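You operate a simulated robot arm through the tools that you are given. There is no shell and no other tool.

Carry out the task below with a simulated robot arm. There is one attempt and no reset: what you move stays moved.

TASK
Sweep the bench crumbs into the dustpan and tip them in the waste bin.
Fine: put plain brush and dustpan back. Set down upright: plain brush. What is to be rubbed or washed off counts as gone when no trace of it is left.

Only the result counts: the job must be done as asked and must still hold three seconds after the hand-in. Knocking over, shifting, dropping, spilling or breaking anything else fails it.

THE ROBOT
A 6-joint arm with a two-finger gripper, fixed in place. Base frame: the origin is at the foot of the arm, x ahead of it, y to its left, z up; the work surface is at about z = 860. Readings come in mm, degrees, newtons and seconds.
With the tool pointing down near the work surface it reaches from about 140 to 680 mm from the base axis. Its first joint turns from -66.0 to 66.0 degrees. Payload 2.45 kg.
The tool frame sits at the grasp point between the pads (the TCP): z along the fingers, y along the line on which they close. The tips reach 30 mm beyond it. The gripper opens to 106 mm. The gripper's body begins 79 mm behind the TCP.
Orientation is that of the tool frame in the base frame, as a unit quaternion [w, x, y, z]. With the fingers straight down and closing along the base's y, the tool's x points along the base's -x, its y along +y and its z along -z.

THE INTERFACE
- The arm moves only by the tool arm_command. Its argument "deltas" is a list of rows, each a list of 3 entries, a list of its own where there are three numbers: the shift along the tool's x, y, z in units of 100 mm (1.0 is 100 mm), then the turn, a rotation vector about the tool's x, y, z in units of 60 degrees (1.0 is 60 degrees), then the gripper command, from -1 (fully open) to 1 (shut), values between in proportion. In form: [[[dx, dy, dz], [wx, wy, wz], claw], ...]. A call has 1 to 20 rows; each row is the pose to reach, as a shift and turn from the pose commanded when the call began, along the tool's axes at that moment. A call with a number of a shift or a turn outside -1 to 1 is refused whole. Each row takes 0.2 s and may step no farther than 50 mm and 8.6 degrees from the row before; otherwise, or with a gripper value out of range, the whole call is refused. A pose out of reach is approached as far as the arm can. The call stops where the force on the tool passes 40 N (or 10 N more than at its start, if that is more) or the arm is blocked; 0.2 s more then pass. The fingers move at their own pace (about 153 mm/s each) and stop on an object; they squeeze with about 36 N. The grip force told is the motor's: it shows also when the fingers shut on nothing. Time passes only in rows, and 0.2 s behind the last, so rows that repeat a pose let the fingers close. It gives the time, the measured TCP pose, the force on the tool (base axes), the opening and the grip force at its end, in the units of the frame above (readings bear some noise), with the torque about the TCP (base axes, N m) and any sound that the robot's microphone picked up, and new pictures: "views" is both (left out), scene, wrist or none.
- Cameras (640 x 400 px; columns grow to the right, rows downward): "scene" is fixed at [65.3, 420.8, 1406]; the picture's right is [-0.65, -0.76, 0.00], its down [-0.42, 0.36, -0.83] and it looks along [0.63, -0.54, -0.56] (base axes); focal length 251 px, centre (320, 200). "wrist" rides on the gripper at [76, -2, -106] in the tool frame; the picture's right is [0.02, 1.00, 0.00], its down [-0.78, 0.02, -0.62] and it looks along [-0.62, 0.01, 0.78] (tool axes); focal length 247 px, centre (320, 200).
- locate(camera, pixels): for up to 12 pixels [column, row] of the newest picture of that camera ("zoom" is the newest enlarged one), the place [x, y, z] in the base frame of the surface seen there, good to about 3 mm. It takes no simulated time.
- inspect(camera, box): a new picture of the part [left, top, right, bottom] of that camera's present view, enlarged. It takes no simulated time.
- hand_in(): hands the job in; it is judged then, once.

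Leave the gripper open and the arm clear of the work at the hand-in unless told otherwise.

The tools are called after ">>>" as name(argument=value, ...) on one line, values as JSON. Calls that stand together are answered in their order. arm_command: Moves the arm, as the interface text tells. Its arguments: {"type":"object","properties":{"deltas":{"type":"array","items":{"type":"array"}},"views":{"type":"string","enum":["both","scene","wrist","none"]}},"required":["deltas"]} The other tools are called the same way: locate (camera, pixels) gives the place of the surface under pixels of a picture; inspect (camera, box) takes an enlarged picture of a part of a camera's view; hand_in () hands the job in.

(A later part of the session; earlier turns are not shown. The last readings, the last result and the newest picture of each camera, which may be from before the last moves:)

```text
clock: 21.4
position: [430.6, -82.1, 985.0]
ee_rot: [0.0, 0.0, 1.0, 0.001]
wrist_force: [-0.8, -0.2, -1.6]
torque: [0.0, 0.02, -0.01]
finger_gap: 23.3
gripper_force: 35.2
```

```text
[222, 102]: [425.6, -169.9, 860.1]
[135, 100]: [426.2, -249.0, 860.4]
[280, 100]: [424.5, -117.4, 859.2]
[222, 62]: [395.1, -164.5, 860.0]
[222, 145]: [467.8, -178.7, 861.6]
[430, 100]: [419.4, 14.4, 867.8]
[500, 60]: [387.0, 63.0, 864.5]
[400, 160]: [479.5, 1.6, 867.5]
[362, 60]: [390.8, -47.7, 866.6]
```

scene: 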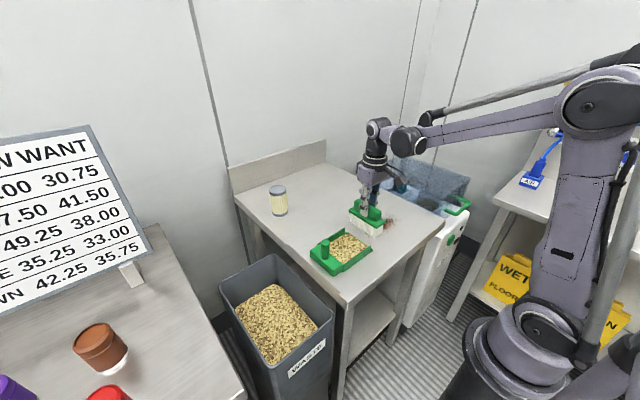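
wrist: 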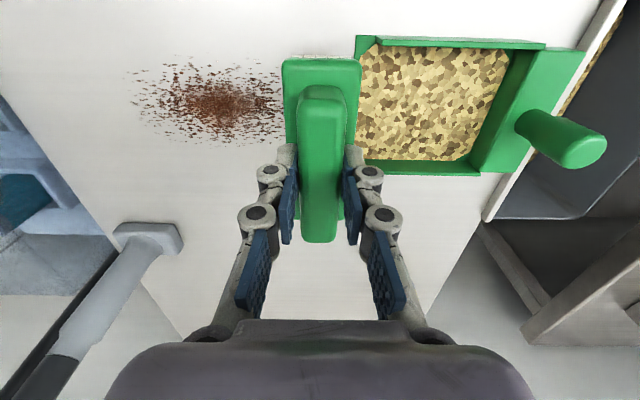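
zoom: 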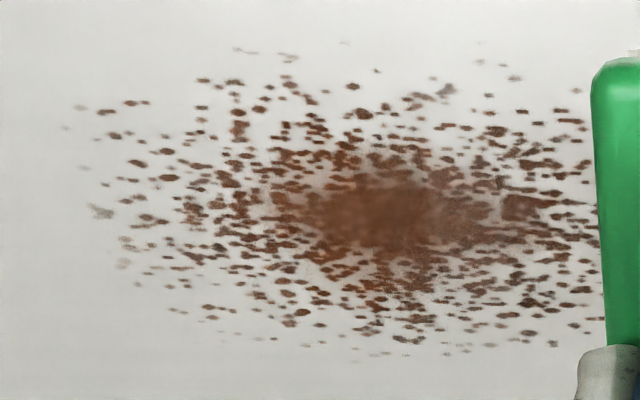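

The patch stays put and has faded a bit overall, so it gets swept up stroke by stroke. I'll go back over the patch lifted to y about -281 for the next stroke.

>>> arm_command(deltas=[[[0, -0.33, 0], [0, 0, 0], 1], [[0, -0.66, 0], [0, 0, 0], 1], [[0, -1.0, 0], [0, 0, 0], 1]], views="none")

>>> arm_command(deltas=[[[0, -0.4, 0], [0, 0, 0], 1], [[0, -0.8, 0], [0, 0, 0], 1], [[0, -1.0, 0.1], [0, 0, 0], 1], [[0, -1.0, 0.3], [0, 0, 0], 1], [[0, -1.0, 0.38], [0, 0, 0], 1], [[0, -1.0, 0.4], [0, 0, 0], 1], [[0, -1.0, 0.403], [0, 0, 0], 1], [[0, -1.0, 0.403], [0, 0, 0], 1]], views="none")

```text
clock: 22.2
position: [431.2, -182.5, 982.9]
ee_rot: [0.0, -0.001, 1.0, 0.0]
wrist_force: [0.4, 0.4, -2.0]
torque: [0.03, 0.0, 0.02]
finger_gap: 23.2
gripper_force: 36.1
```

```text
clock: 24.0
position: [430.6, -282.8, 944.9]
ee_rot: [0.001, -0.002, 1.0, 0.0]
wrist_force: [0.7, 0.2, -1.9]
torque: [0.01, -0.01, -0.04]
finger_gap: 23.3
gripper_force: 35.6
```

Just above contact here. I'll start the second stroke pressed about 0.7 mm lower and sweep 100 mm.

>>> arm_command(deltas=[[[0, 0.0, 0.007], [0, 0, 0], 1], [[0, 0.05, 0.007], [0, 0, 0], 1], [[0, 0.12, 0.007], [0, 0, 0], 1], [[0, 0.19, 0.007], [0, 0, 0], 1], [[0, 0.26, 0.006], [0, 0, 0], 1], [[0, 0.33, 0.005], [0, 0, 0], 1], [[0, 0.4, 0.004], [0, 0, 0], 1], [[0, 0.47, 0.003], [0, 0, 0], 1], [[0, 0.54, 0.003], [0, 0, 0], 1], [[0, 0.61, 0.003], [0, 0, 0], 1], [[0, 0.68, 0.003], [0, 0, 0], 1], [[0, 0.75, 0.003], [0, 0, 0], 1], [[0, 0.82, 0.003], [0, 0, 0], 1], [[0, 0.9, 0.003], [0, 0, 0], 1], [[0, 1.0, 0.003], [0, 0, 0], 1]], views="none")

>>> inspect(camera="scene", box=[320, 170, 440, 275])

```text
clock: 27.2
position: [431.2, -180.2, 943.8]
ee_rot: [0.0, -0.001, 1.0, 0.001]
wrist_force: [0.3, -1.0, 3.4]
torque: [-0.06, -0.03, -0.02]
finger_gap: 23.2
gripper_force: 35.7
```

```text
3.81 times, centred on (380, 222) of scene
```

zoom: 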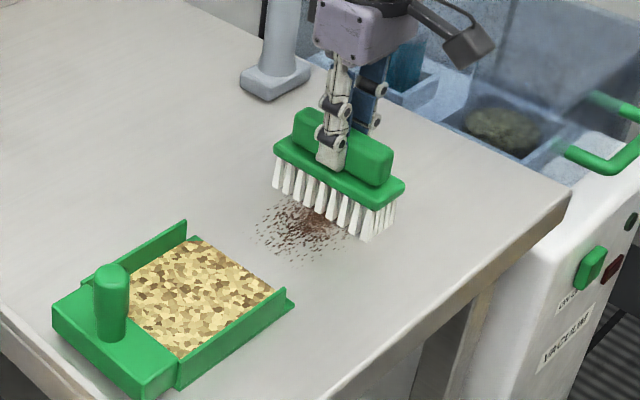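

Contact is light (3 N). The patch looks a bit paler. I'll press about 0.5 mm more and finish the stroke to y about -81.

>>> arm_command(deltas=[[[0, 0.07, 0.005], [0, 0, 0], 1], [[0, 0.14, 0.005], [0, 0, 0], 1], [[0, 0.21, 0.005], [0, 0, 0], 1], [[0, 0.28, 0.005], [0, 0, 0], 1], [[0, 0.35, 0.005], [0, 0, 0], 1], [[0, 0.42, 0.005], [0, 0, 0], 1], [[0, 0.49, 0.005], [0, 0, 0], 1], [[0, 0.56, 0.005], [0, 0, 0], 1], [[0, 0.63, 0.005], [0, 0, 0], 1], [[0, 0.7, 0.005], [0, 0, 0], 1], [[0, 0.77, 0.005], [0, 0, 0], 1], [[0, 0.84, 0.005], [0, 0, 0], 1], [[0, 0.92, 0.005], [0, 0, 0], 1], [[0, 1.0, 0.005], [0, 0, 0], 1]], views="both")

>>> inspect(camera="wrist", box=[110, 40, 290, 160])

```text
clock: 30.2
position: [430.6, -82.0, 943.9]
ee_rot: [0.0, 0.0, 1.0, -0.001]
wrist_force: [1.0, -7.3, 19.4]
torque: [-0.22, 0.05, 0.05]
finger_gap: 23.2
gripper_force: 36.5
```

scene: 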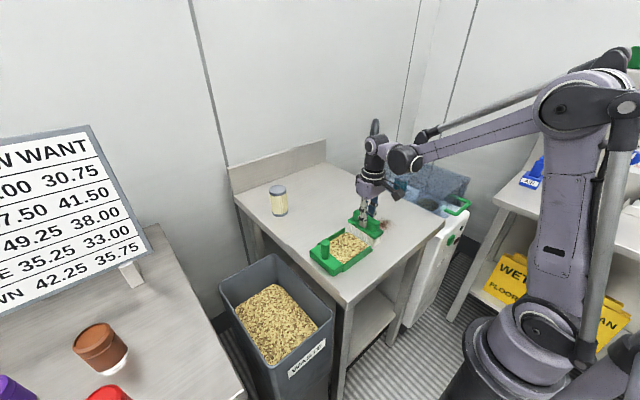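
wrist: 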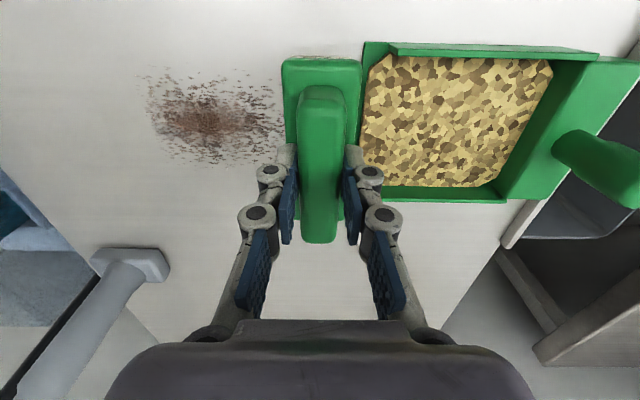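

```text
3.33 times, centred on (200, 100) of wrist
```

zoom: 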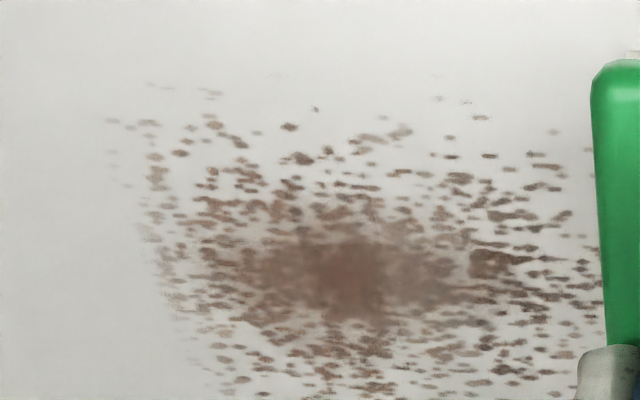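

The patch is clearly fading after the second stroke. I'll lift 15 mm, return behind the patch, and sweep again.

>>> arm_command(deltas=[[[0, 0, -0.15], [0, 0, 0], 1], [[0, -0.4, -0.15], [0, 0, 0], 1], [[0, -0.8, -0.15], [0, 0, 0], 1], [[0, -1.0, -0.15], [0, 0, 0], 1]], views="none")

>>> arm_command(deltas=[[[0, -0.4, 0], [0, 0, 0], 1], [[0, -0.8, 0], [0, 0, 0], 1], [[0, -1.0, 0], [0, 0, 0], 1], [[0, -1.0, 0.1], [0, 0, 0], 1], [[0, -1.0, 0.14], [0, 0, 0], 1], [[0, -1.0, 0.15], [0, 0, 0], 1], [[0, -1.0, 0.15], [0, 0, 0], 1]], views="none")

>>> arm_command(deltas=[[[0, 0.07, 0], [0, 0, 0], 1], [[0, 0.14, 0], [0, 0, 0], 1], [[0, 0.21, 0], [0, 0, 0], 1], [[0, 0.28, 0], [0, 0, 0], 1], [[0, 0.35, 0], [0, 0, 0], 1], [[0, 0.42, 0], [0, 0, 0], 1], [[0, 0.49, 0], [0, 0, 0], 1], [[0, 0.56, 0], [0, 0, 0], 1], [[0, 0.63, 0], [0, 0, 0], 1], [[0, 0.7, 0], [0, 0, 0], 1], [[0, 0.77, 0], [0, 0, 0], 1], [[0, 0.84, 0], [0, 0, 0], 1], [[0, 0.92, 0], [0, 0, 0], 1], [[0, 1.0, 0], [0, 0, 0], 1]], views="none")

```text
clock: 31.2
position: [431.8, -181.1, 958.8]
ee_rot: [0.001, -0.001, 1.0, 0.0]
wrist_force: [-0.4, -0.5, -0.9]
torque: [0.02, 0.01, 0.0]
finger_gap: 23.3
gripper_force: 35.9
```

```text
clock: 32.8
position: [430.8, -280.8, 944.7]
ee_rot: [0.0, 0.0, 1.0, 0.0]
wrist_force: [0.9, -1.8, 4.1]
torque: [-0.02, -0.05, -0.01]
finger_gap: 23.4
gripper_force: 36.3
```

```text
clock: 35.8
position: [430.9, -180.2, 943.2]
ee_rot: [0.0, -0.001, 1.0, 0.0]
wrist_force: [0.0, -7.7, 30.0]
torque: [-0.27, 0.05, 0.04]
finger_gap: 23.2
gripper_force: 35.9
```

Force is 30 N now; I'll ease up 0.4 mm and finish the third stroke.

>>> arm_command(deltas=[[[0, 0.07, -0.004], [0, 0, 0], 1], [[0, 0.14, -0.004], [0, 0, 0], 1], [[0, 0.21, -0.004], [0, 0, 0], 1], [[0, 0.28, -0.004], [0, 0, 0], 1], [[0, 0.35, -0.004], [0, 0, 0], 1], [[0, 0.42, -0.004], [0, 0, 0], 1], [[0, 0.49, -0.004], [0, 0, 0], 1], [[0, 0.56, -0.004], [0, 0, 0], 1], [[0, 0.63, -0.004], [0, 0, 0], 1], [[0, 0.7, -0.004], [0, 0, 0], 1], [[0, 0.77, -0.004], [0, 0, 0], 1], [[0, 0.84, -0.004], [0, 0, 0], 1], [[0, 0.92, -0.004], [0, 0, 0], 1], [[0, 1.0, -0.004], [0, 0, 0], 1]], views="both")

>>> inspect(camera="wrist", box=[110, 40, 290, 190])

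```text
clock: 38.8
position: [429.6, -82.2, 943.0]
ee_rot: [0.0, 0.0, 1.0, 0.0]
wrist_force: [-0.1, 0.3, -2.0]
torque: [0.06, 0.01, 0.01]
finger_gap: 23.2
gripper_force: 36.1
```

scene: 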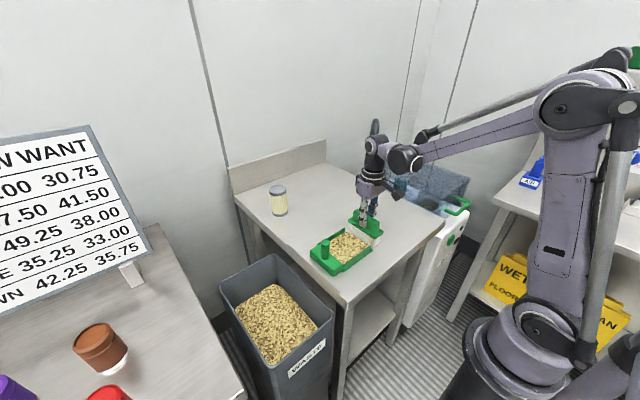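
wrist: 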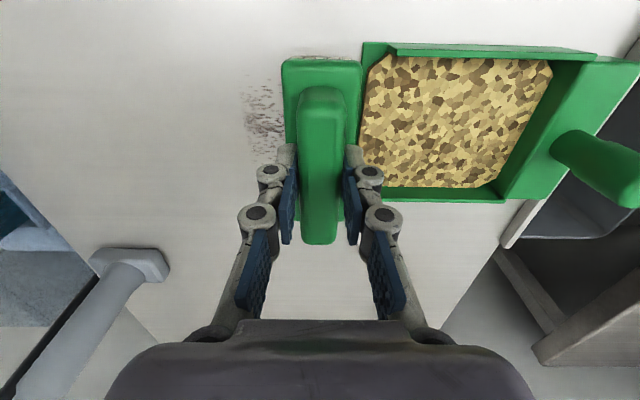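

```text
2.67 times, centred on (200, 115) of wrist
```

zoom: 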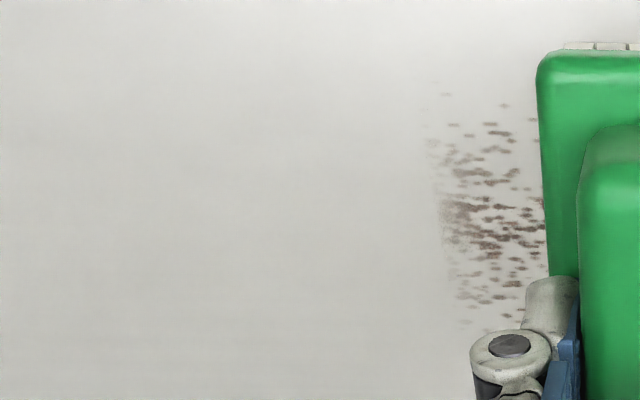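

Only the pan-side strip of the patch (roughly y -145 to -95) remains, because the bristles lost contact at the end; the brush slipped up slightly in the grip. I'll lift, back up 100 mm, and find contact again.

>>> arm_command(deltas=[[[0, 0, -0.15], [0, 0, 0], 1], [[0, -0.4, -0.15], [0, 0, 0], 1], [[0, -0.8, -0.15], [0, 0, 0], 1], [[0, -1.0, -0.15], [0, 0, 0], 1], [[0, -1.0, -0.05], [0, 0, 0], 1], [[0, -1.0, 0.0], [0, 0, 0], 1], [[0, -1.0, 0.005], [0, 0, 0], 1], [[0, -1.0, 0.01], [0, 0, 0], 1], [[0, -1.0, 0.01], [0, 0, 0], 1]], views="none")

```text
clock: 40.8
position: [431.6, -181.5, 942.8]
ee_rot: [0.0, -0.001, 1.0, 0.0]
wrist_force: [0.6, 0.9, 1.7]
torque: [0.06, -0.03, -0.01]
finger_gap: 23.1
gripper_force: 36.6
```

Almost touching (1.7 N). I'll press 0.6 mm further and sweep the remaining strip toward the pan.

>>> arm_command(deltas=[[[0, 0.0, 0.006], [0, 0, 0], 1], [[0, 0.05, 0.006], [0, 0, 0], 1], [[0, 0.12, 0.006], [0, 0, 0], 1], [[0, 0.19, 0.006], [0, 0, 0], 1], [[0, 0.26, 0.006], [0, 0, 0], 1], [[0, 0.33, 0.006], [0, 0, 0], 1], [[0, 0.4, 0.006], [0, 0, 0], 1], [[0, 0.47, 0.006], [0, 0, 0], 1], [[0, 0.5, 0.006], [0, 0, 0], 1]], views="none")

```text
clock: 42.8
position: [432.0, -130.9, 942.4]
ee_rot: [0.001, -0.001, 1.0, 0.0]
wrist_force: [1.8, -8.9, 28.6]
torque: [-0.31, 0.11, 0.05]
finger_gap: 23.2
gripper_force: 36.2
```

28 N with steady friction. I'll continue at the same height for the last 50 mm, then look.

>>> arm_command(deltas=[[[0, 0.06, -0.001], [0, 0, 0], 1], [[0, 0.12, -0.001], [0, 0, 0], 1], [[0, 0.18, -0.001], [0, 0, 0], 1], [[0, 0.24, -0.001], [0, 0, 0], 1], [[0, 0.3, -0.001], [0, 0, 0], 1], [[0, 0.36, -0.001], [0, 0, 0], 1], [[0, 0.42, -0.001], [0, 0, 0], 1], [[0, 0.5, -0.001], [0, 0, 0], 1]], views="both")

>>> inspect(camera="wrist", box=[110, 40, 290, 190])

```text
clock: 44.6
position: [430.8, -82.0, 942.3]
ee_rot: [0.0, 0.0, 1.0, -0.001]
wrist_force: [0.4, 0.3, -2.0]
torque: [0.03, -0.01, 0.0]
finger_gap: 23.1
gripper_force: 36.0
```

scene: 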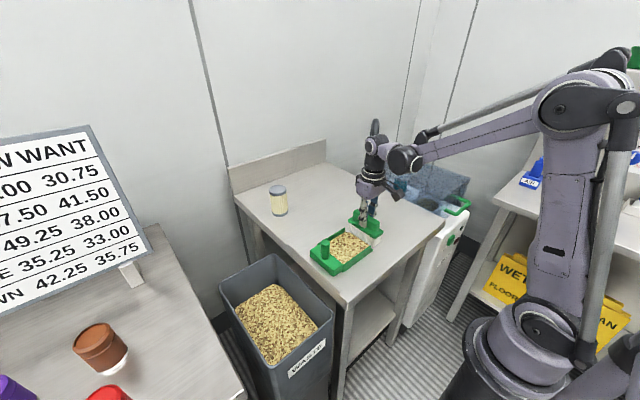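
wrist: 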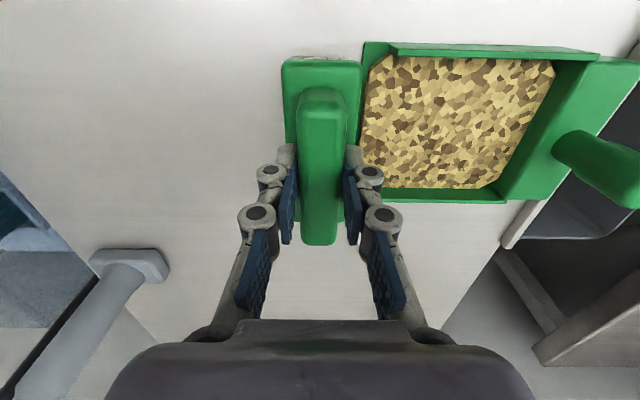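

```text
2.67 times, centred on (200, 115) of wrist
```

zoom: 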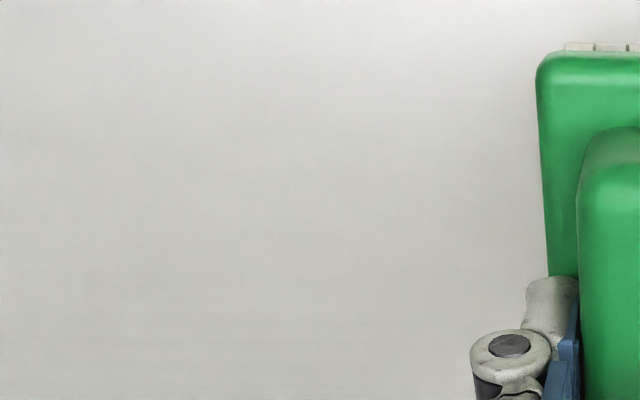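

The visible bench is clean. The part under and just ahead of the brush could still hide traces, so I'll lift 60 mm and move back 100 mm in -y to look at the whole area.

>>> arm_command(deltas=[[[0, 0, -0.25], [0, 0, 0], 1], [[0, 0, -0.6], [0, 0, 0], 1], [[0, -0.35, -0.6], [0, 0, 0], 1], [[0, -0.7, -0.6], [0, 0, 0], 1], [[0, -1.0, -0.6], [0, 0, 0], 1], [[0, -1.0, -0.6], [0, 0, 0], 1]], views="both")

>>> inspect(camera="wrist", box=[340, 20, 500, 160])

>>> inspect(camera="scene", box=[310, 190, 440, 290])

```text
clock: 46.0
position: [431.5, -181.7, 1001.9]
ee_rot: [0.0, -0.001, 1.0, 0.0]
wrist_force: [0.0, 0.8, -0.4]
torque: [0.01, 0.0, 0.05]
finger_gap: 23.1
gripper_force: 36.4
```

scene: 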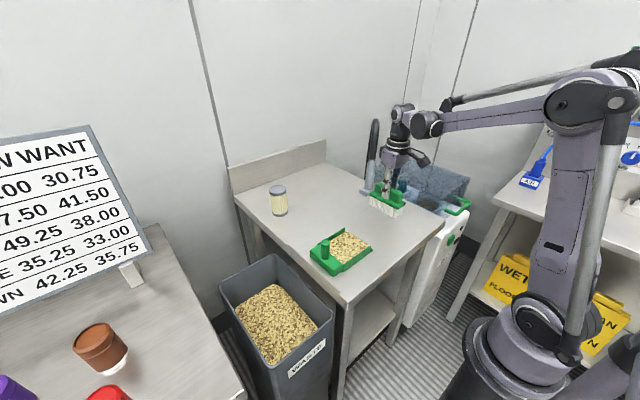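
wrist: 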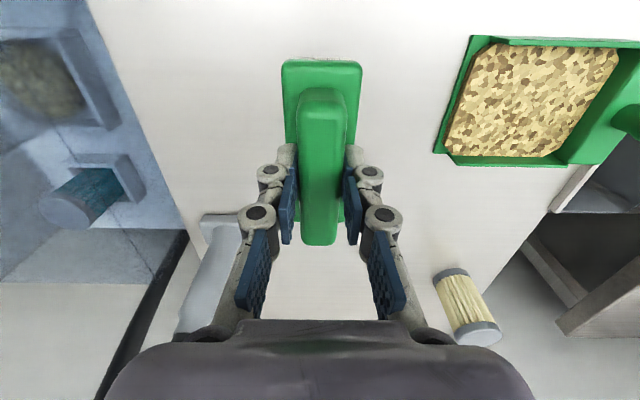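

```text
2.86 times, centred on (420, 90) of wrist
```

zoom: 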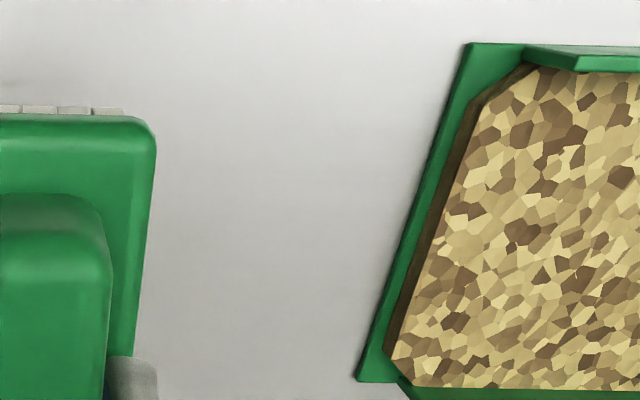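

```text
4.00 times, centred on (375, 240) of scene
```

zoom: 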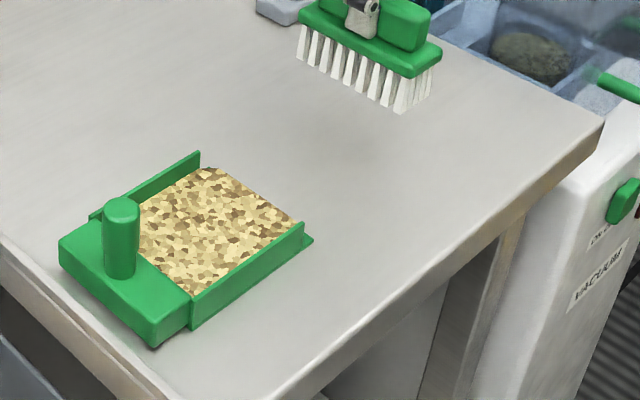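

The bench looks clean from here. I'll carry the brush back toward its original spot: first leg to about (531,-161) with a 60° turn, at z about 1002, then inspect the bench again.

>>> arm_command(deltas=[[[-0.125, 0.025, 0], [0, 0, 0.125], 1], [[-0.25, 0.05, 0], [0, 0, 0.25], 1], [[-0.375, 0.075, 0], [0, 0, 0.375], 1], [[-0.5, 0.1, 0], [0, 0, 0.5], 1], [[-0.625, 0.125, 0], [0, 0, 0.625], 1], [[-0.75, 0.15, 0], [0, 0, 0.75], 1], [[-0.875, 0.175, 0], [0, 0, 0.875], 1], [[-1.0, 0.2, 0], [0, 0, 1.0], 1], [[-1.0, 0.2, 0], [0, 0, 1.0], 1]], views="both")

>>> inspect(camera="scene", box=[320, 170, 440, 270])

>>> inspect(camera="wrist", box=[120, 0, 320, 130])

```text
clock: 48.0
position: [530.6, -160.5, 1002.3]
ee_rot: [0.0, 0.501, 0.866, 0.0]
wrist_force: [-0.7, 0.5, -1.6]
torque: [-0.02, -0.03, 0.02]
finger_gap: 23.1
gripper_force: 35.7
```

scene: 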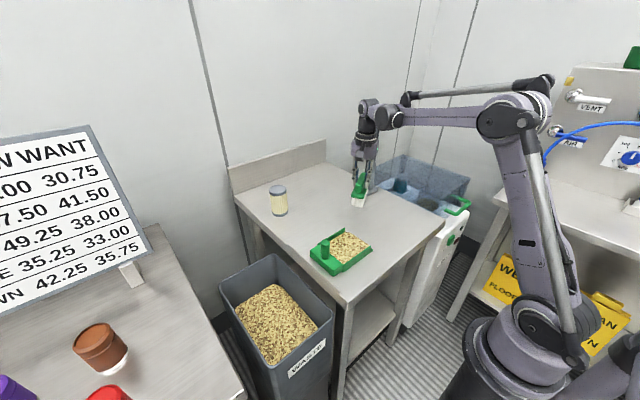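
wrist: 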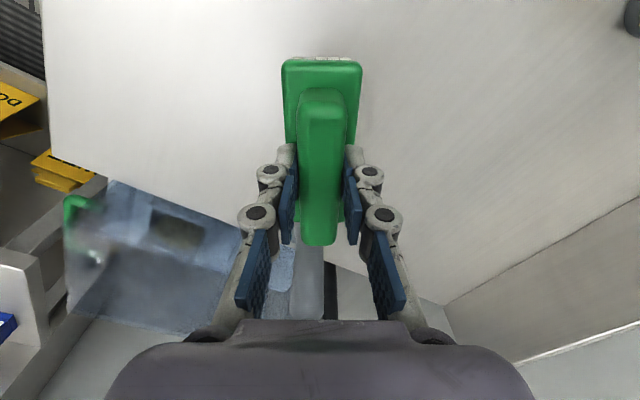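

```text
4.00 times, centred on (380, 220) of scene
```

zoom: 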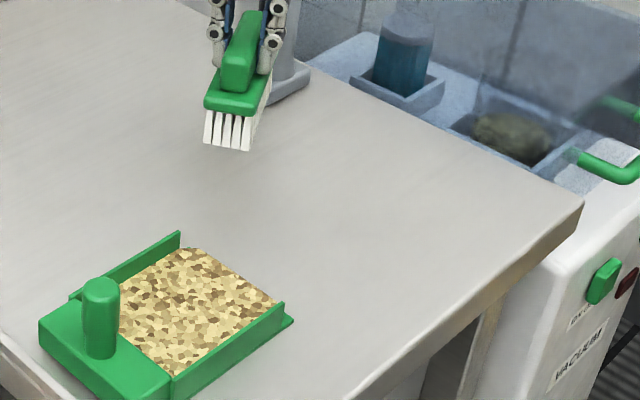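

```text
3.08 times, centred on (220, 65) of wrist
```

zoom: 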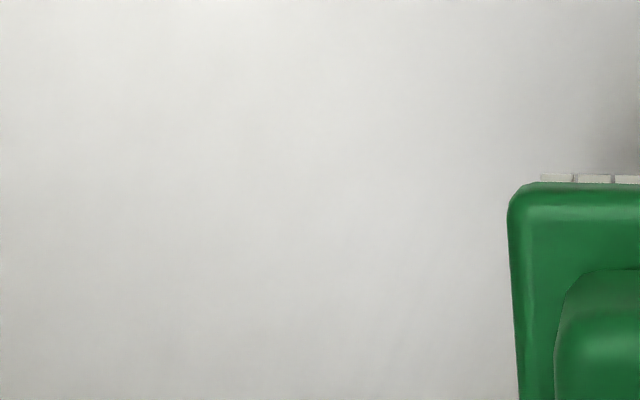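

Both views show clean bench. I'll zoom in hard on the former crumb area (around scene 381,225) to be sure no specks are left.

>>> inspect(camera="scene", box=[350, 208, 410, 245])

>>> inspect(camera="wrist", box=[180, 20, 280, 90])

>>> locate(camera="wrist", pixels=[[100, 10], [280, 10], [270, 120], [100, 150], [180, 60]])

```text
10.67 times, centred on (380, 226) of scene
```

zoom: 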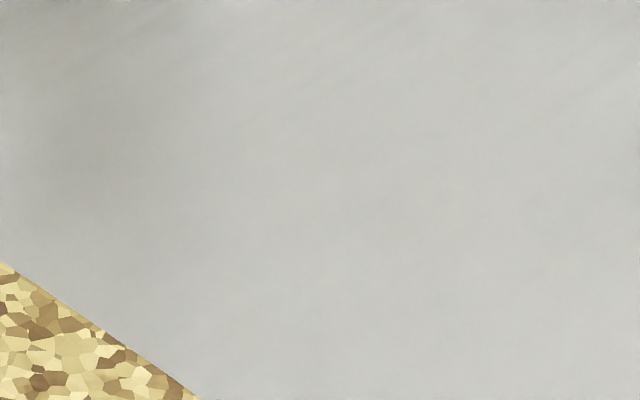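

```text
5.71 times, centred on (230, 55) of wrist
```

zoom: 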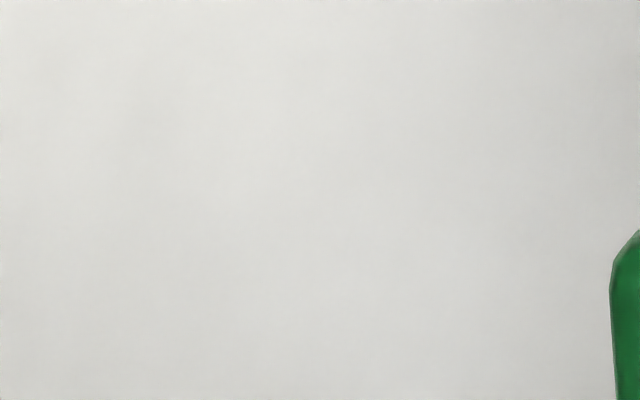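

```text
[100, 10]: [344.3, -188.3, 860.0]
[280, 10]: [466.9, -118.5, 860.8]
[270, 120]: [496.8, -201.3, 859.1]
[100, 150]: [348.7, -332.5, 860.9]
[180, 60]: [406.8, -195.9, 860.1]
```

Completely clean. Second leg: finish the 90° turn and centre over the brush's original spot at (594.5,-160).

>>> arm_command(deltas=[[[-0.077, 0.14, 0], [0, 0, 0.125], 1], [[-0.153, 0.28, 0], [0, 0, 0.25], 1], [[-0.23, 0.42, 0], [0, 0, 0.375], 1], [[-0.306, 0.558, 0], [0, 0, 0.5], 1], [[-0.306, 0.558, 0], [0, 0, 0.5], 1]], views="both")

```text
clock: 49.2
position: [594.6, -158.9, 1002.3]
ee_rot: [0.001, 0.706, 0.708, 0.0]
wrist_force: [0.2, 0.0, -1.1]
torque: [-0.01, 0.0, 0.04]
finger_gap: 23.4
gripper_force: 36.3
```

scene: 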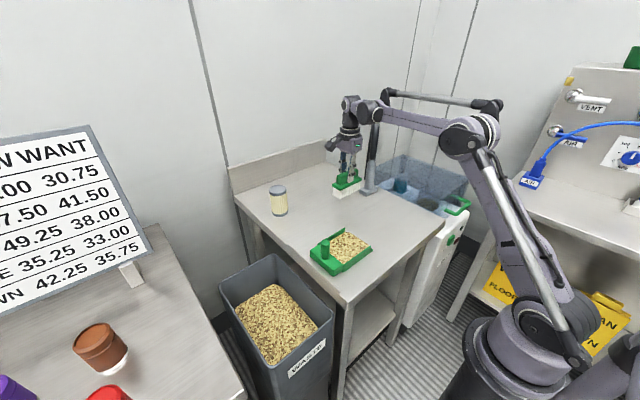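
wrist: 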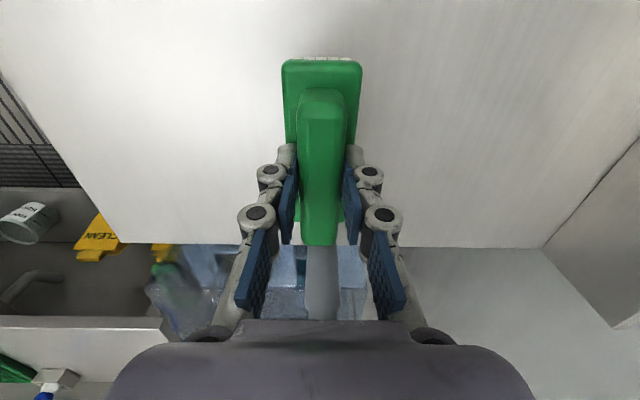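

Directly over the original spot. I'll lower 57 mm to about 3 mm above the bench.

>>> arm_command(deltas=[[[-0.005, 0, 0.25], [0, 0, 0], 1], [[-0.01, 0, 0.45], [0, 0, 0], 1], [[-0.01, 0, 0.54], [0, 0, 0], 1], [[-0.01, 0, 0.57], [0, 0, 0], 1], [[-0.01, 0, 0.57], [0, 0, 0], 1]], views="none")

>>> arm_command(deltas=[[[0, 0, 0.01], [0, 0, 0], 1], [[0, 0, 0.02], [0, 0, 0], 1], [[0, 0, 0.025], [0, 0, 0], 1], [[0, 0, 0.025], [0, 0, 0], 1]], views="none")

```text
clock: 50.4
position: [595.2, -160.2, 945.6]
ee_rot: [0.0, 0.707, 0.707, 0.0]
wrist_force: [-1.1, 0.4, -0.8]
torque: [0.02, -0.03, -0.01]
finger_gap: 23.3
gripper_force: 36.0
```

```text
clock: 51.4
position: [594.5, -160.2, 943.1]
ee_rot: [0.001, 0.707, 0.708, 0.0]
wrist_force: [0.8, 0.1, -0.9]
torque: [0.0, -0.01, 0.03]
finger_gap: 23.2
gripper_force: 35.4
```

No contact yet at z 943. I'll go down another 1.2 mm in small steps.

>>> arm_command(deltas=[[[0, 0, 0.006], [0, 0, 0], 1], [[0, 0, 0.012], [0, 0, 0], 1], [[0, 0, 0.012], [0, 0, 0], 1]], views="none")

```text
clock: 52.2
position: [595.3, -160.9, 942.7]
ee_rot: [0.0, 0.707, 0.707, 0.0]
wrist_force: [0.4, 0.0, -0.2]
torque: [-0.11, -0.04, -0.01]
finger_gap: 23.1
gripper_force: 35.8
```

The force and torque hint at first contact. Another 0.6 mm to seat the bristles.

>>> arm_command(deltas=[[[0, 0, 0.004], [0, 0, 0], 1], [[0, 0, 0.007], [0, 0, 0], 1], [[0, 0, 0.007], [0, 0, 0], 1]], views="both")

>>> inspect(camera="scene", box=[315, 150, 395, 215])

```text
clock: 53.0
position: [594.7, -160.1, 942.5]
ee_rot: [0.0, 0.707, 0.708, 0.0]
wrist_force: [-0.1, 1.3, 13.3]
torque: [-0.37, -0.01, 0.0]
finger_gap: 23.3
gripper_force: 35.8
```

scene: 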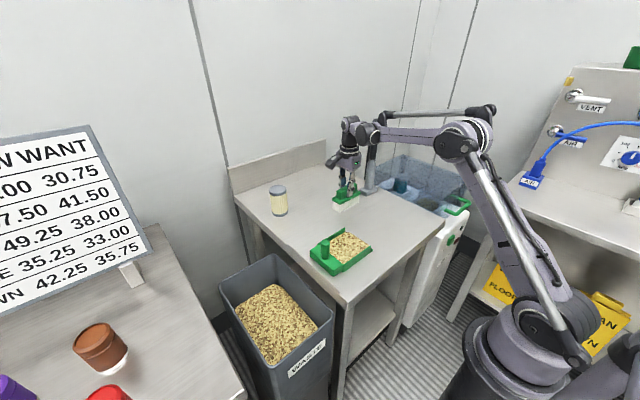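
wrist: 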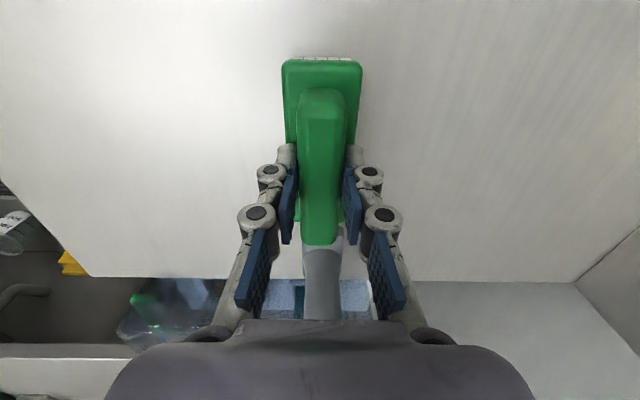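

```text
6.15 times, centred on (355, 182) of scene
```

zoom: 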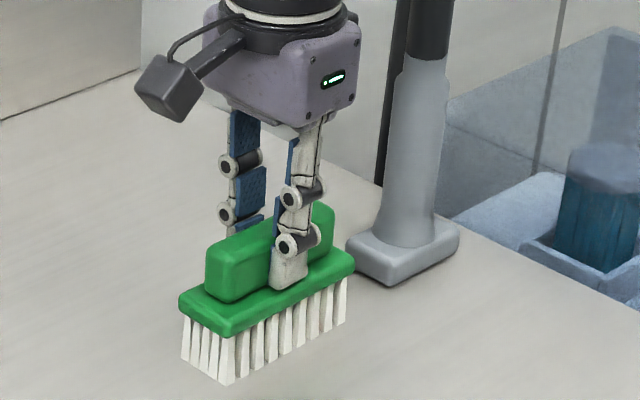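

The bristles are on the bench (13 N). I'll ease off 0.4 mm, open the fingers, and hold.

>>> arm_command(deltas=[[[0, 0, -0.004], [0, 0, 0], 1], [[0, 0, -0.004], [0, 0, 0], 0.4], [[0, 0, -0.004], [0, 0, 0], 0.0], [[0, 0, -0.004], [0, 0, 0], -0.5], [[0, 0, -0.004], [0, 0, 0], -1], [[0, 0, -0.004], [0, 0, 0], -1]], views="both")

>>> inspect(camera="scene", box=[315, 150, 395, 215])

```text
clock: 54.4
position: [594.2, -160.4, 942.1]
ee_rot: [0.001, 0.706, 0.708, 0.001]
wrist_force: [-0.4, -0.2, 0.8]
torque: [-0.01, 0.02, 0.01]
finger_gap: 105.7
gripper_force: 0.0
```

scene: 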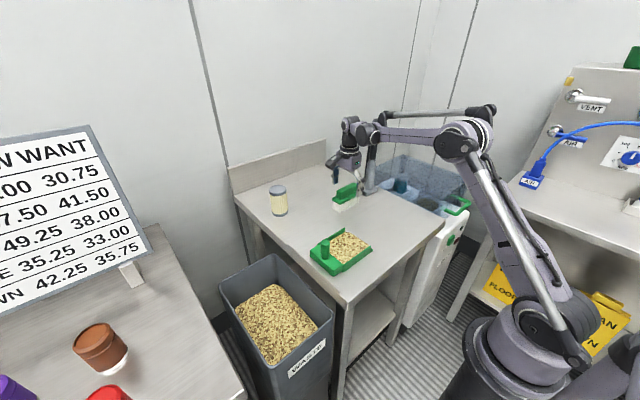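
wrist: 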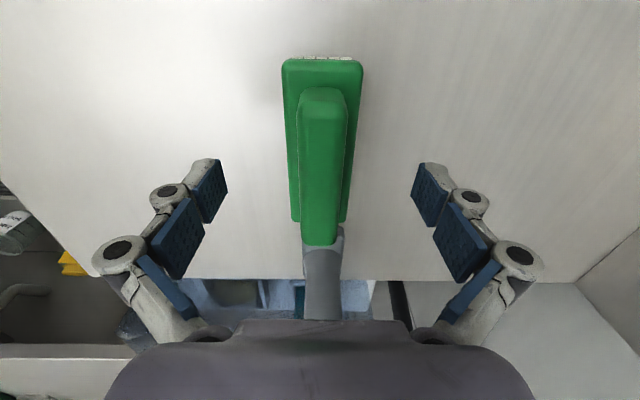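

```text
6.15 times, centred on (355, 182) of scene
```

zoom: 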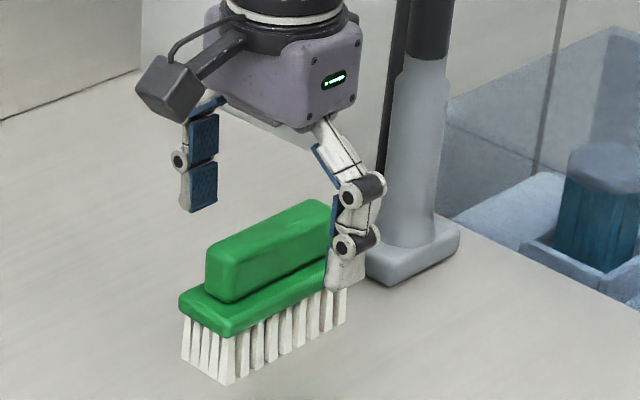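

The brush stands upright in its old place. I'll raise the open gripper straight up 100 mm, clear of it.

>>> arm_command(deltas=[[[0, 0, -0.2], [0, 0, 0], -1], [[0, 0, -0.6], [0, 0, 0], -1], [[0, 0, -1.0], [0, 0, 0], -1]], views="none")

>>> arm_command(deltas=[[[0.125, -0.125, -0.03], [0, 0, -0.125], -1], [[0.25, -0.25, -0.06], [0, 0, -0.25], -1], [[0.375, -0.375, -0.1], [0, 0, -0.375], -1], [[0.5, -0.5, -0.15], [0, 0, -0.5], -1], [[0.625, -0.625, -0.2], [0, 0, -0.625], -1], [[0.75, -0.75, -0.25], [0, 0, -0.75], -1], [[0.875, -0.875, -0.3], [0, 0, -0.875], -1], [[1.0, -1.0, -0.3], [0, 0, -1.0], -1]], views="both")

>>> inspect(camera="scene", box=[315, 150, 395, 215])

```text
clock: 55.2
position: [594.4, -162.3, 1043.4]
ee_rot: [0.0, 0.706, 0.708, 0.0]
wrist_force: [-0.3, -0.1, 1.3]
torque: [0.01, 0.04, 0.0]
finger_gap: 106.1
gripper_force: 0.1
```

```text
clock: 57.0
position: [493.7, -61.0, 1070.8]
ee_rot: [0.0, 0.258, 0.966, 0.0]
wrist_force: [-0.8, -0.1, -0.4]
torque: [-0.01, -0.03, -0.04]
finger_gap: 105.9
gripper_force: 0.1
```

scene: 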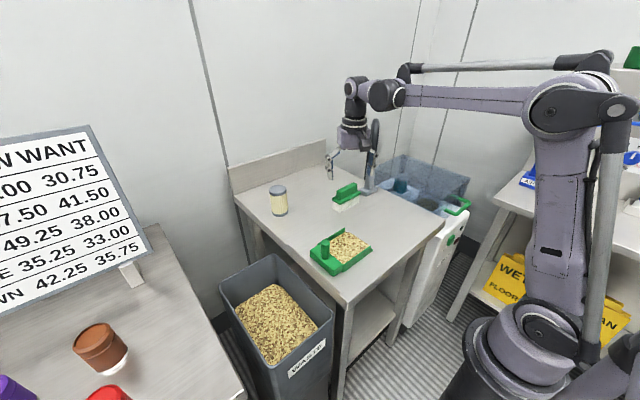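
wrist: 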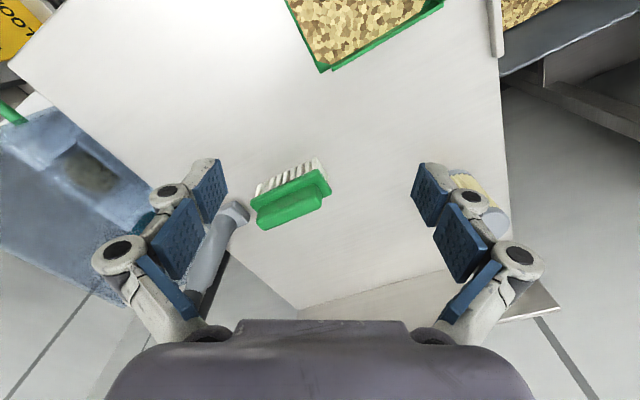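

```text
6.15 times, centred on (355, 182) of scene
```

zoom: 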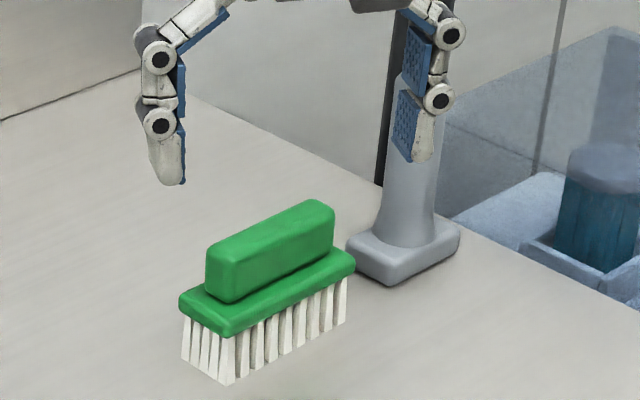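

The brush is standing well. Now to the dustpan: finish the turn back and move to about (434,29).

>>> arm_command(deltas=[[[0.242, 0.12, 0], [0, 0, -0.125], -1], [[0.485, 0.24, 0], [0, 0, -0.25], -1], [[0.727, 0.36, 0], [0, 0, -0.375], -1], [[0.97, 0.48, 0], [0, 0, -0.5], -1], [[0.97, 0.48, 0], [0, 0, -0.5], -1]], views="wrist")

>>> locate(camera="scene", pixels=[[324, 241], [322, 250], [328, 250], [326, 258], [345, 248], [336, 274], [312, 248], [300, 250]])

```text
clock: 58.2
position: [434.8, 30.9, 1071.2]
ee_rot: [0.0, -0.001, 1.0, 0.0]
wrist_force: [0.3, 0.4, 0.5]
torque: [-0.01, 0.02, -0.04]
finger_gap: 105.9
gripper_force: 0.0
```

wrist: 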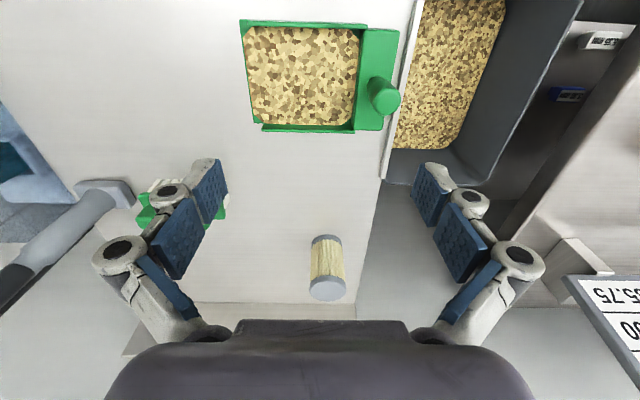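

```text
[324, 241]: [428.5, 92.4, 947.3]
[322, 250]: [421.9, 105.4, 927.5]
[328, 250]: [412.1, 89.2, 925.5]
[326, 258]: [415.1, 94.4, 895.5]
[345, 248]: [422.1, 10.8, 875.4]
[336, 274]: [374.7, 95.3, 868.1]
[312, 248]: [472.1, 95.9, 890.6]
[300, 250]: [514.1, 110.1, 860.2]
```

The pan is in view with the handle at about (384,97). I'll zoom in to fix the handle's centre and the load.

>>> inspect(camera="wrist", box=[340, 60, 430, 150])

>>> locate(camera="zoom", pixels=[[317, 160], [317, 200], [300, 120], [350, 150], [282, 165], [250, 150], [230, 80], [220, 320], [330, 80], [280, 320], [210, 200], [265, 200]])

>>> inspect(camera="scene", box=[290, 215, 390, 290])

```text
4.44 times, centred on (385, 105) of wrist
```

zoom: 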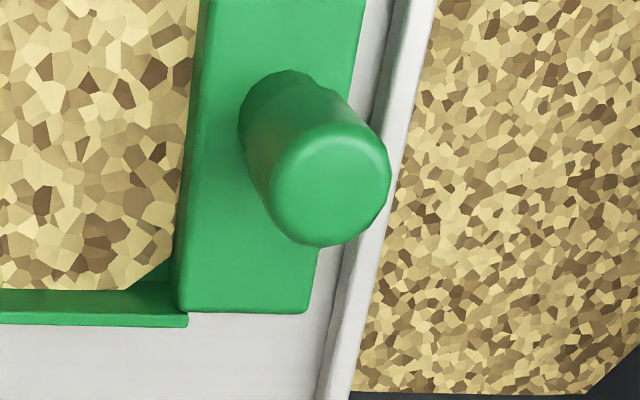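

```text
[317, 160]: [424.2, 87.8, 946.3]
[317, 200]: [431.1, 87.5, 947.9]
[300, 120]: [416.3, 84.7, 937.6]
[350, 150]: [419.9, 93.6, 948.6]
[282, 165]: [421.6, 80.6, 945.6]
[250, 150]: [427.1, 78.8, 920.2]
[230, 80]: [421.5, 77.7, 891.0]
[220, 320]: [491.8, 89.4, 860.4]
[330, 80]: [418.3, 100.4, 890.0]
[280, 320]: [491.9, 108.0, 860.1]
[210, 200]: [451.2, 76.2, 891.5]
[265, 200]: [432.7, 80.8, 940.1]
```

```text
5.33 times, centred on (340, 252) of scene
```

zoom: 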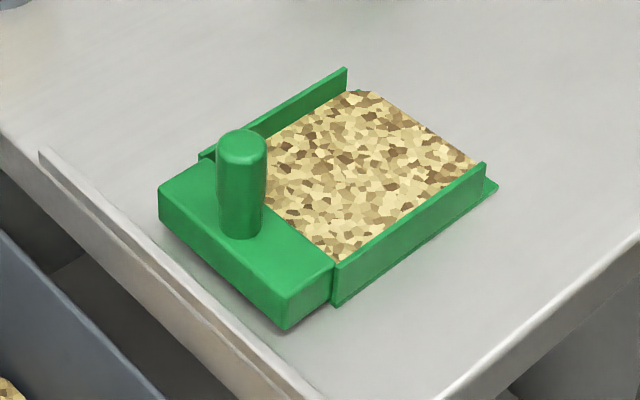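

The handle is a post about 23 mm across centred at (429,90), from z 890 to 948. I'll move over it, come down 100 mm and set the gripper to about 65 mm open.

>>> arm_command(deltas=[[[0.03, 0.3, 0], [0, 0, 0], -0.5], [[0.055, 0.598, 0], [0, 0, 0], -0.23], [[0.055, 0.598, 0.4], [0, 0, 0], -0.23], [[0.055, 0.598, 0.75], [0, 0, 0], -0.23], [[0.055, 0.598, 1.0], [0, 0, 0], -0.23], [[0.055, 0.598, 1.0], [0, 0, 0], -0.23]], views="both")

>>> inspect(camera="wrist", box=[210, 30, 430, 260])

```text
clock: 59.6
position: [425.8, 88.3, 970.7]
ee_rot: [0.001, -0.001, 1.0, 0.0]
wrist_force: [0.0, -0.4, 0.1]
torque: [0.01, -0.02, 0.02]
finger_gap: 64.9
gripper_force: 0.1
```

scene: 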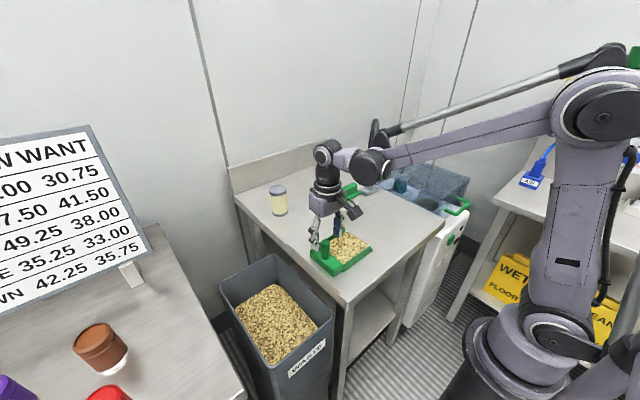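
wrist: 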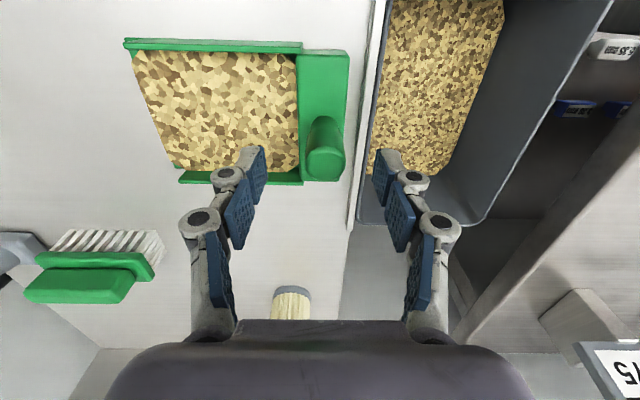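

```text
1.74 times, centred on (320, 145) of wrist
```

zoom: 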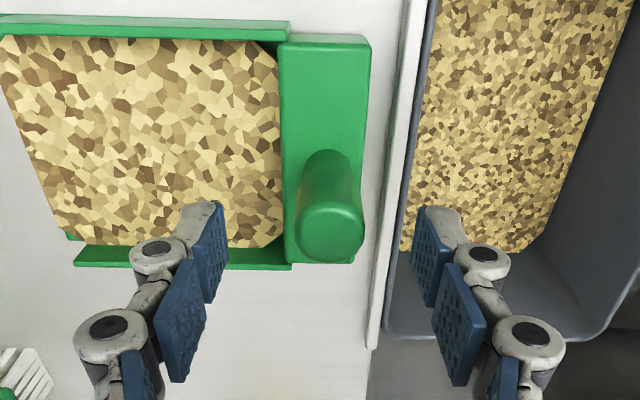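

The handle sits between the fingers, slightly right of centre. I'll locate its top to correct x and y before the final descent.

>>> locate(camera="wrist", pixels=[[325, 165], [314, 165], [337, 165], [325, 155], [325, 175], [325, 179], [310, 158], [342, 158]])

```text
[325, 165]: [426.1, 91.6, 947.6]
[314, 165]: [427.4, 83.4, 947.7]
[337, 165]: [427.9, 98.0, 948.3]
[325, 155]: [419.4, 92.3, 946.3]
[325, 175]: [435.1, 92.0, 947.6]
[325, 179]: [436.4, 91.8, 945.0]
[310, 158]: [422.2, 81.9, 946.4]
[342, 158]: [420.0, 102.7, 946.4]
```

Handle centre reads (427,92). I'll shift 1 mm in x and 2.5 mm in y while descending 45 mm.

>>> arm_command(deltas=[[[-0.01, 0.025, 0.1], [0, 0, 0], -0.23], [[-0.01, 0.025, 0.25], [0, 0, 0], -0.23], [[-0.01, 0.025, 0.37], [0, 0, 0], -0.23], [[-0.01, 0.025, 0.45], [0, 0, 0], -0.23], [[-0.01, 0.025, 0.45], [0, 0, 0], -0.23]], views="both")

>>> inspect(camera="scene", box=[280, 190, 390, 285])

```text
clock: 60.8
position: [430.3, 91.5, 926.7]
ee_rot: [-0.001, -0.002, 1.0, 0.001]
wrist_force: [-0.6, -0.7, -0.4]
torque: [-0.01, 0.04, 0.0]
finger_gap: 65.4
gripper_force: 0.1
```

scene: 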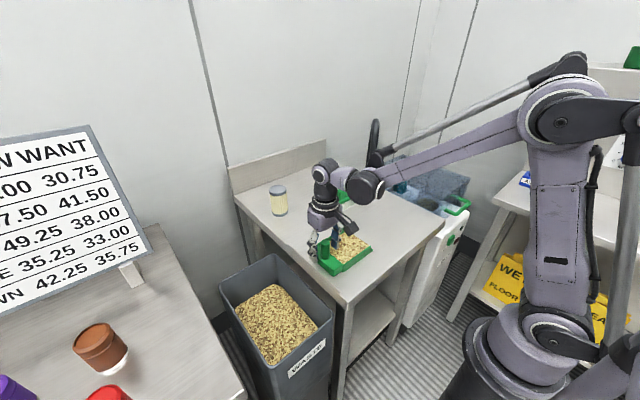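
wrist: 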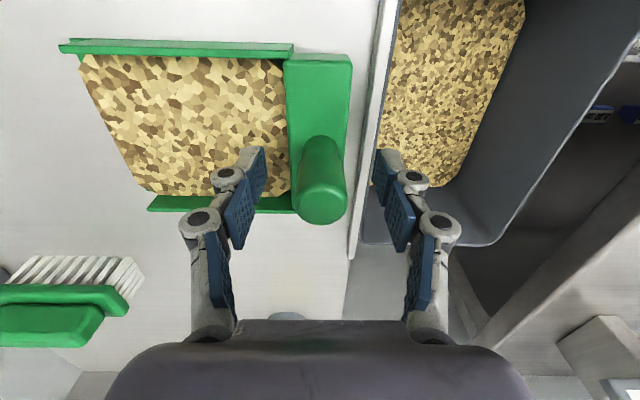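

```text
4.21 times, centred on (335, 238) of scene
```

zoom: 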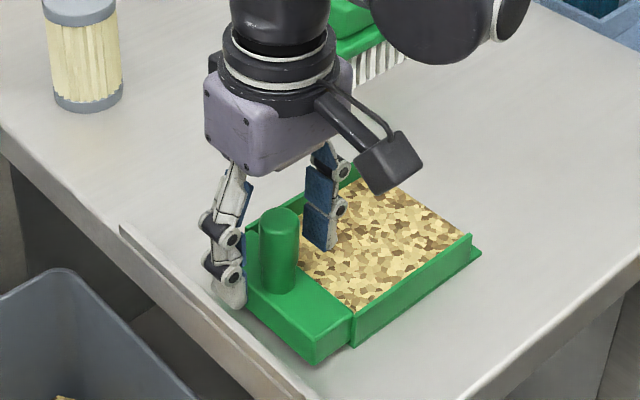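

The handle is centred at column 321. One more check of its x position at this height.

>>> locate(camera="wrist", pixels=[[321, 190], [321, 205], [321, 218], [300, 200], [343, 200], [321, 222]])

```text
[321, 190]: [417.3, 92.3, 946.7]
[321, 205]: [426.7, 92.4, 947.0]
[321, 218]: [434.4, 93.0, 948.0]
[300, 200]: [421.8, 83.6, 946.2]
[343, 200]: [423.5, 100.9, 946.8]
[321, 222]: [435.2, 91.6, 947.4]
```

Handle centre x is about 426.5, so I'll shift 3 mm toward the base and then close on the handle.

>>> arm_command(deltas=[[[0.03, 0.0, 0], [0, 0, 0], -0.23], [[0.03, 0.0, 0], [0, 0, 0], 0.1], [[0.03, 0.0, 0], [0, 0, 0], 0.5], [[0.03, 0.0, 0], [0, 0, 0], 1], [[0.03, 0.0, 0], [0, 0, 0], 1], [[0.03, 0.0, 0], [0, 0, 0], 1], [[0.03, 0.0, 0], [0, 0, 0], 1]], views="both")

>>> inspect(camera="scene", box=[280, 190, 390, 285])

```text
clock: 62.4
position: [428.2, 91.7, 927.0]
ee_rot: [-0.001, -0.001, 1.0, 0.0]
wrist_force: [-0.4, -0.7, 0.9]
torque: [0.03, 0.05, 0.0]
finger_gap: 24.9
gripper_force: 35.8
```

scene: 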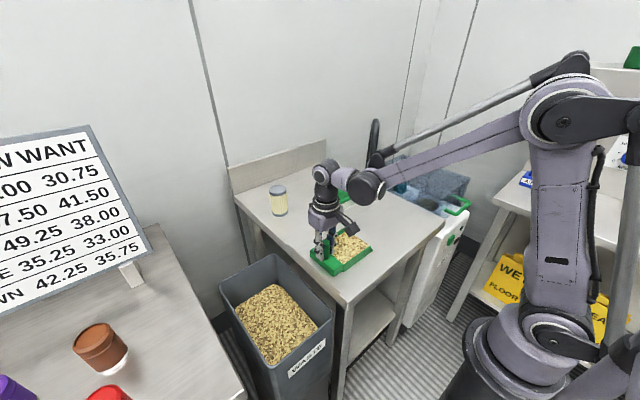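
wrist: 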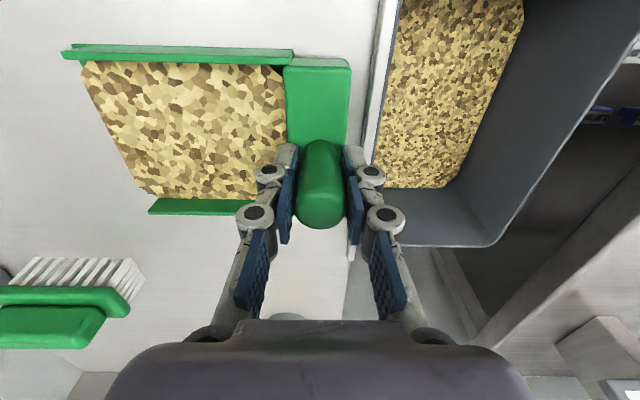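

```text
4.21 times, centred on (335, 238) of scene
```

zoom: 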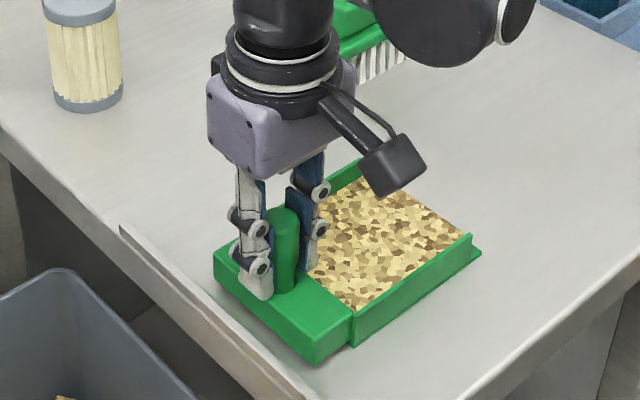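

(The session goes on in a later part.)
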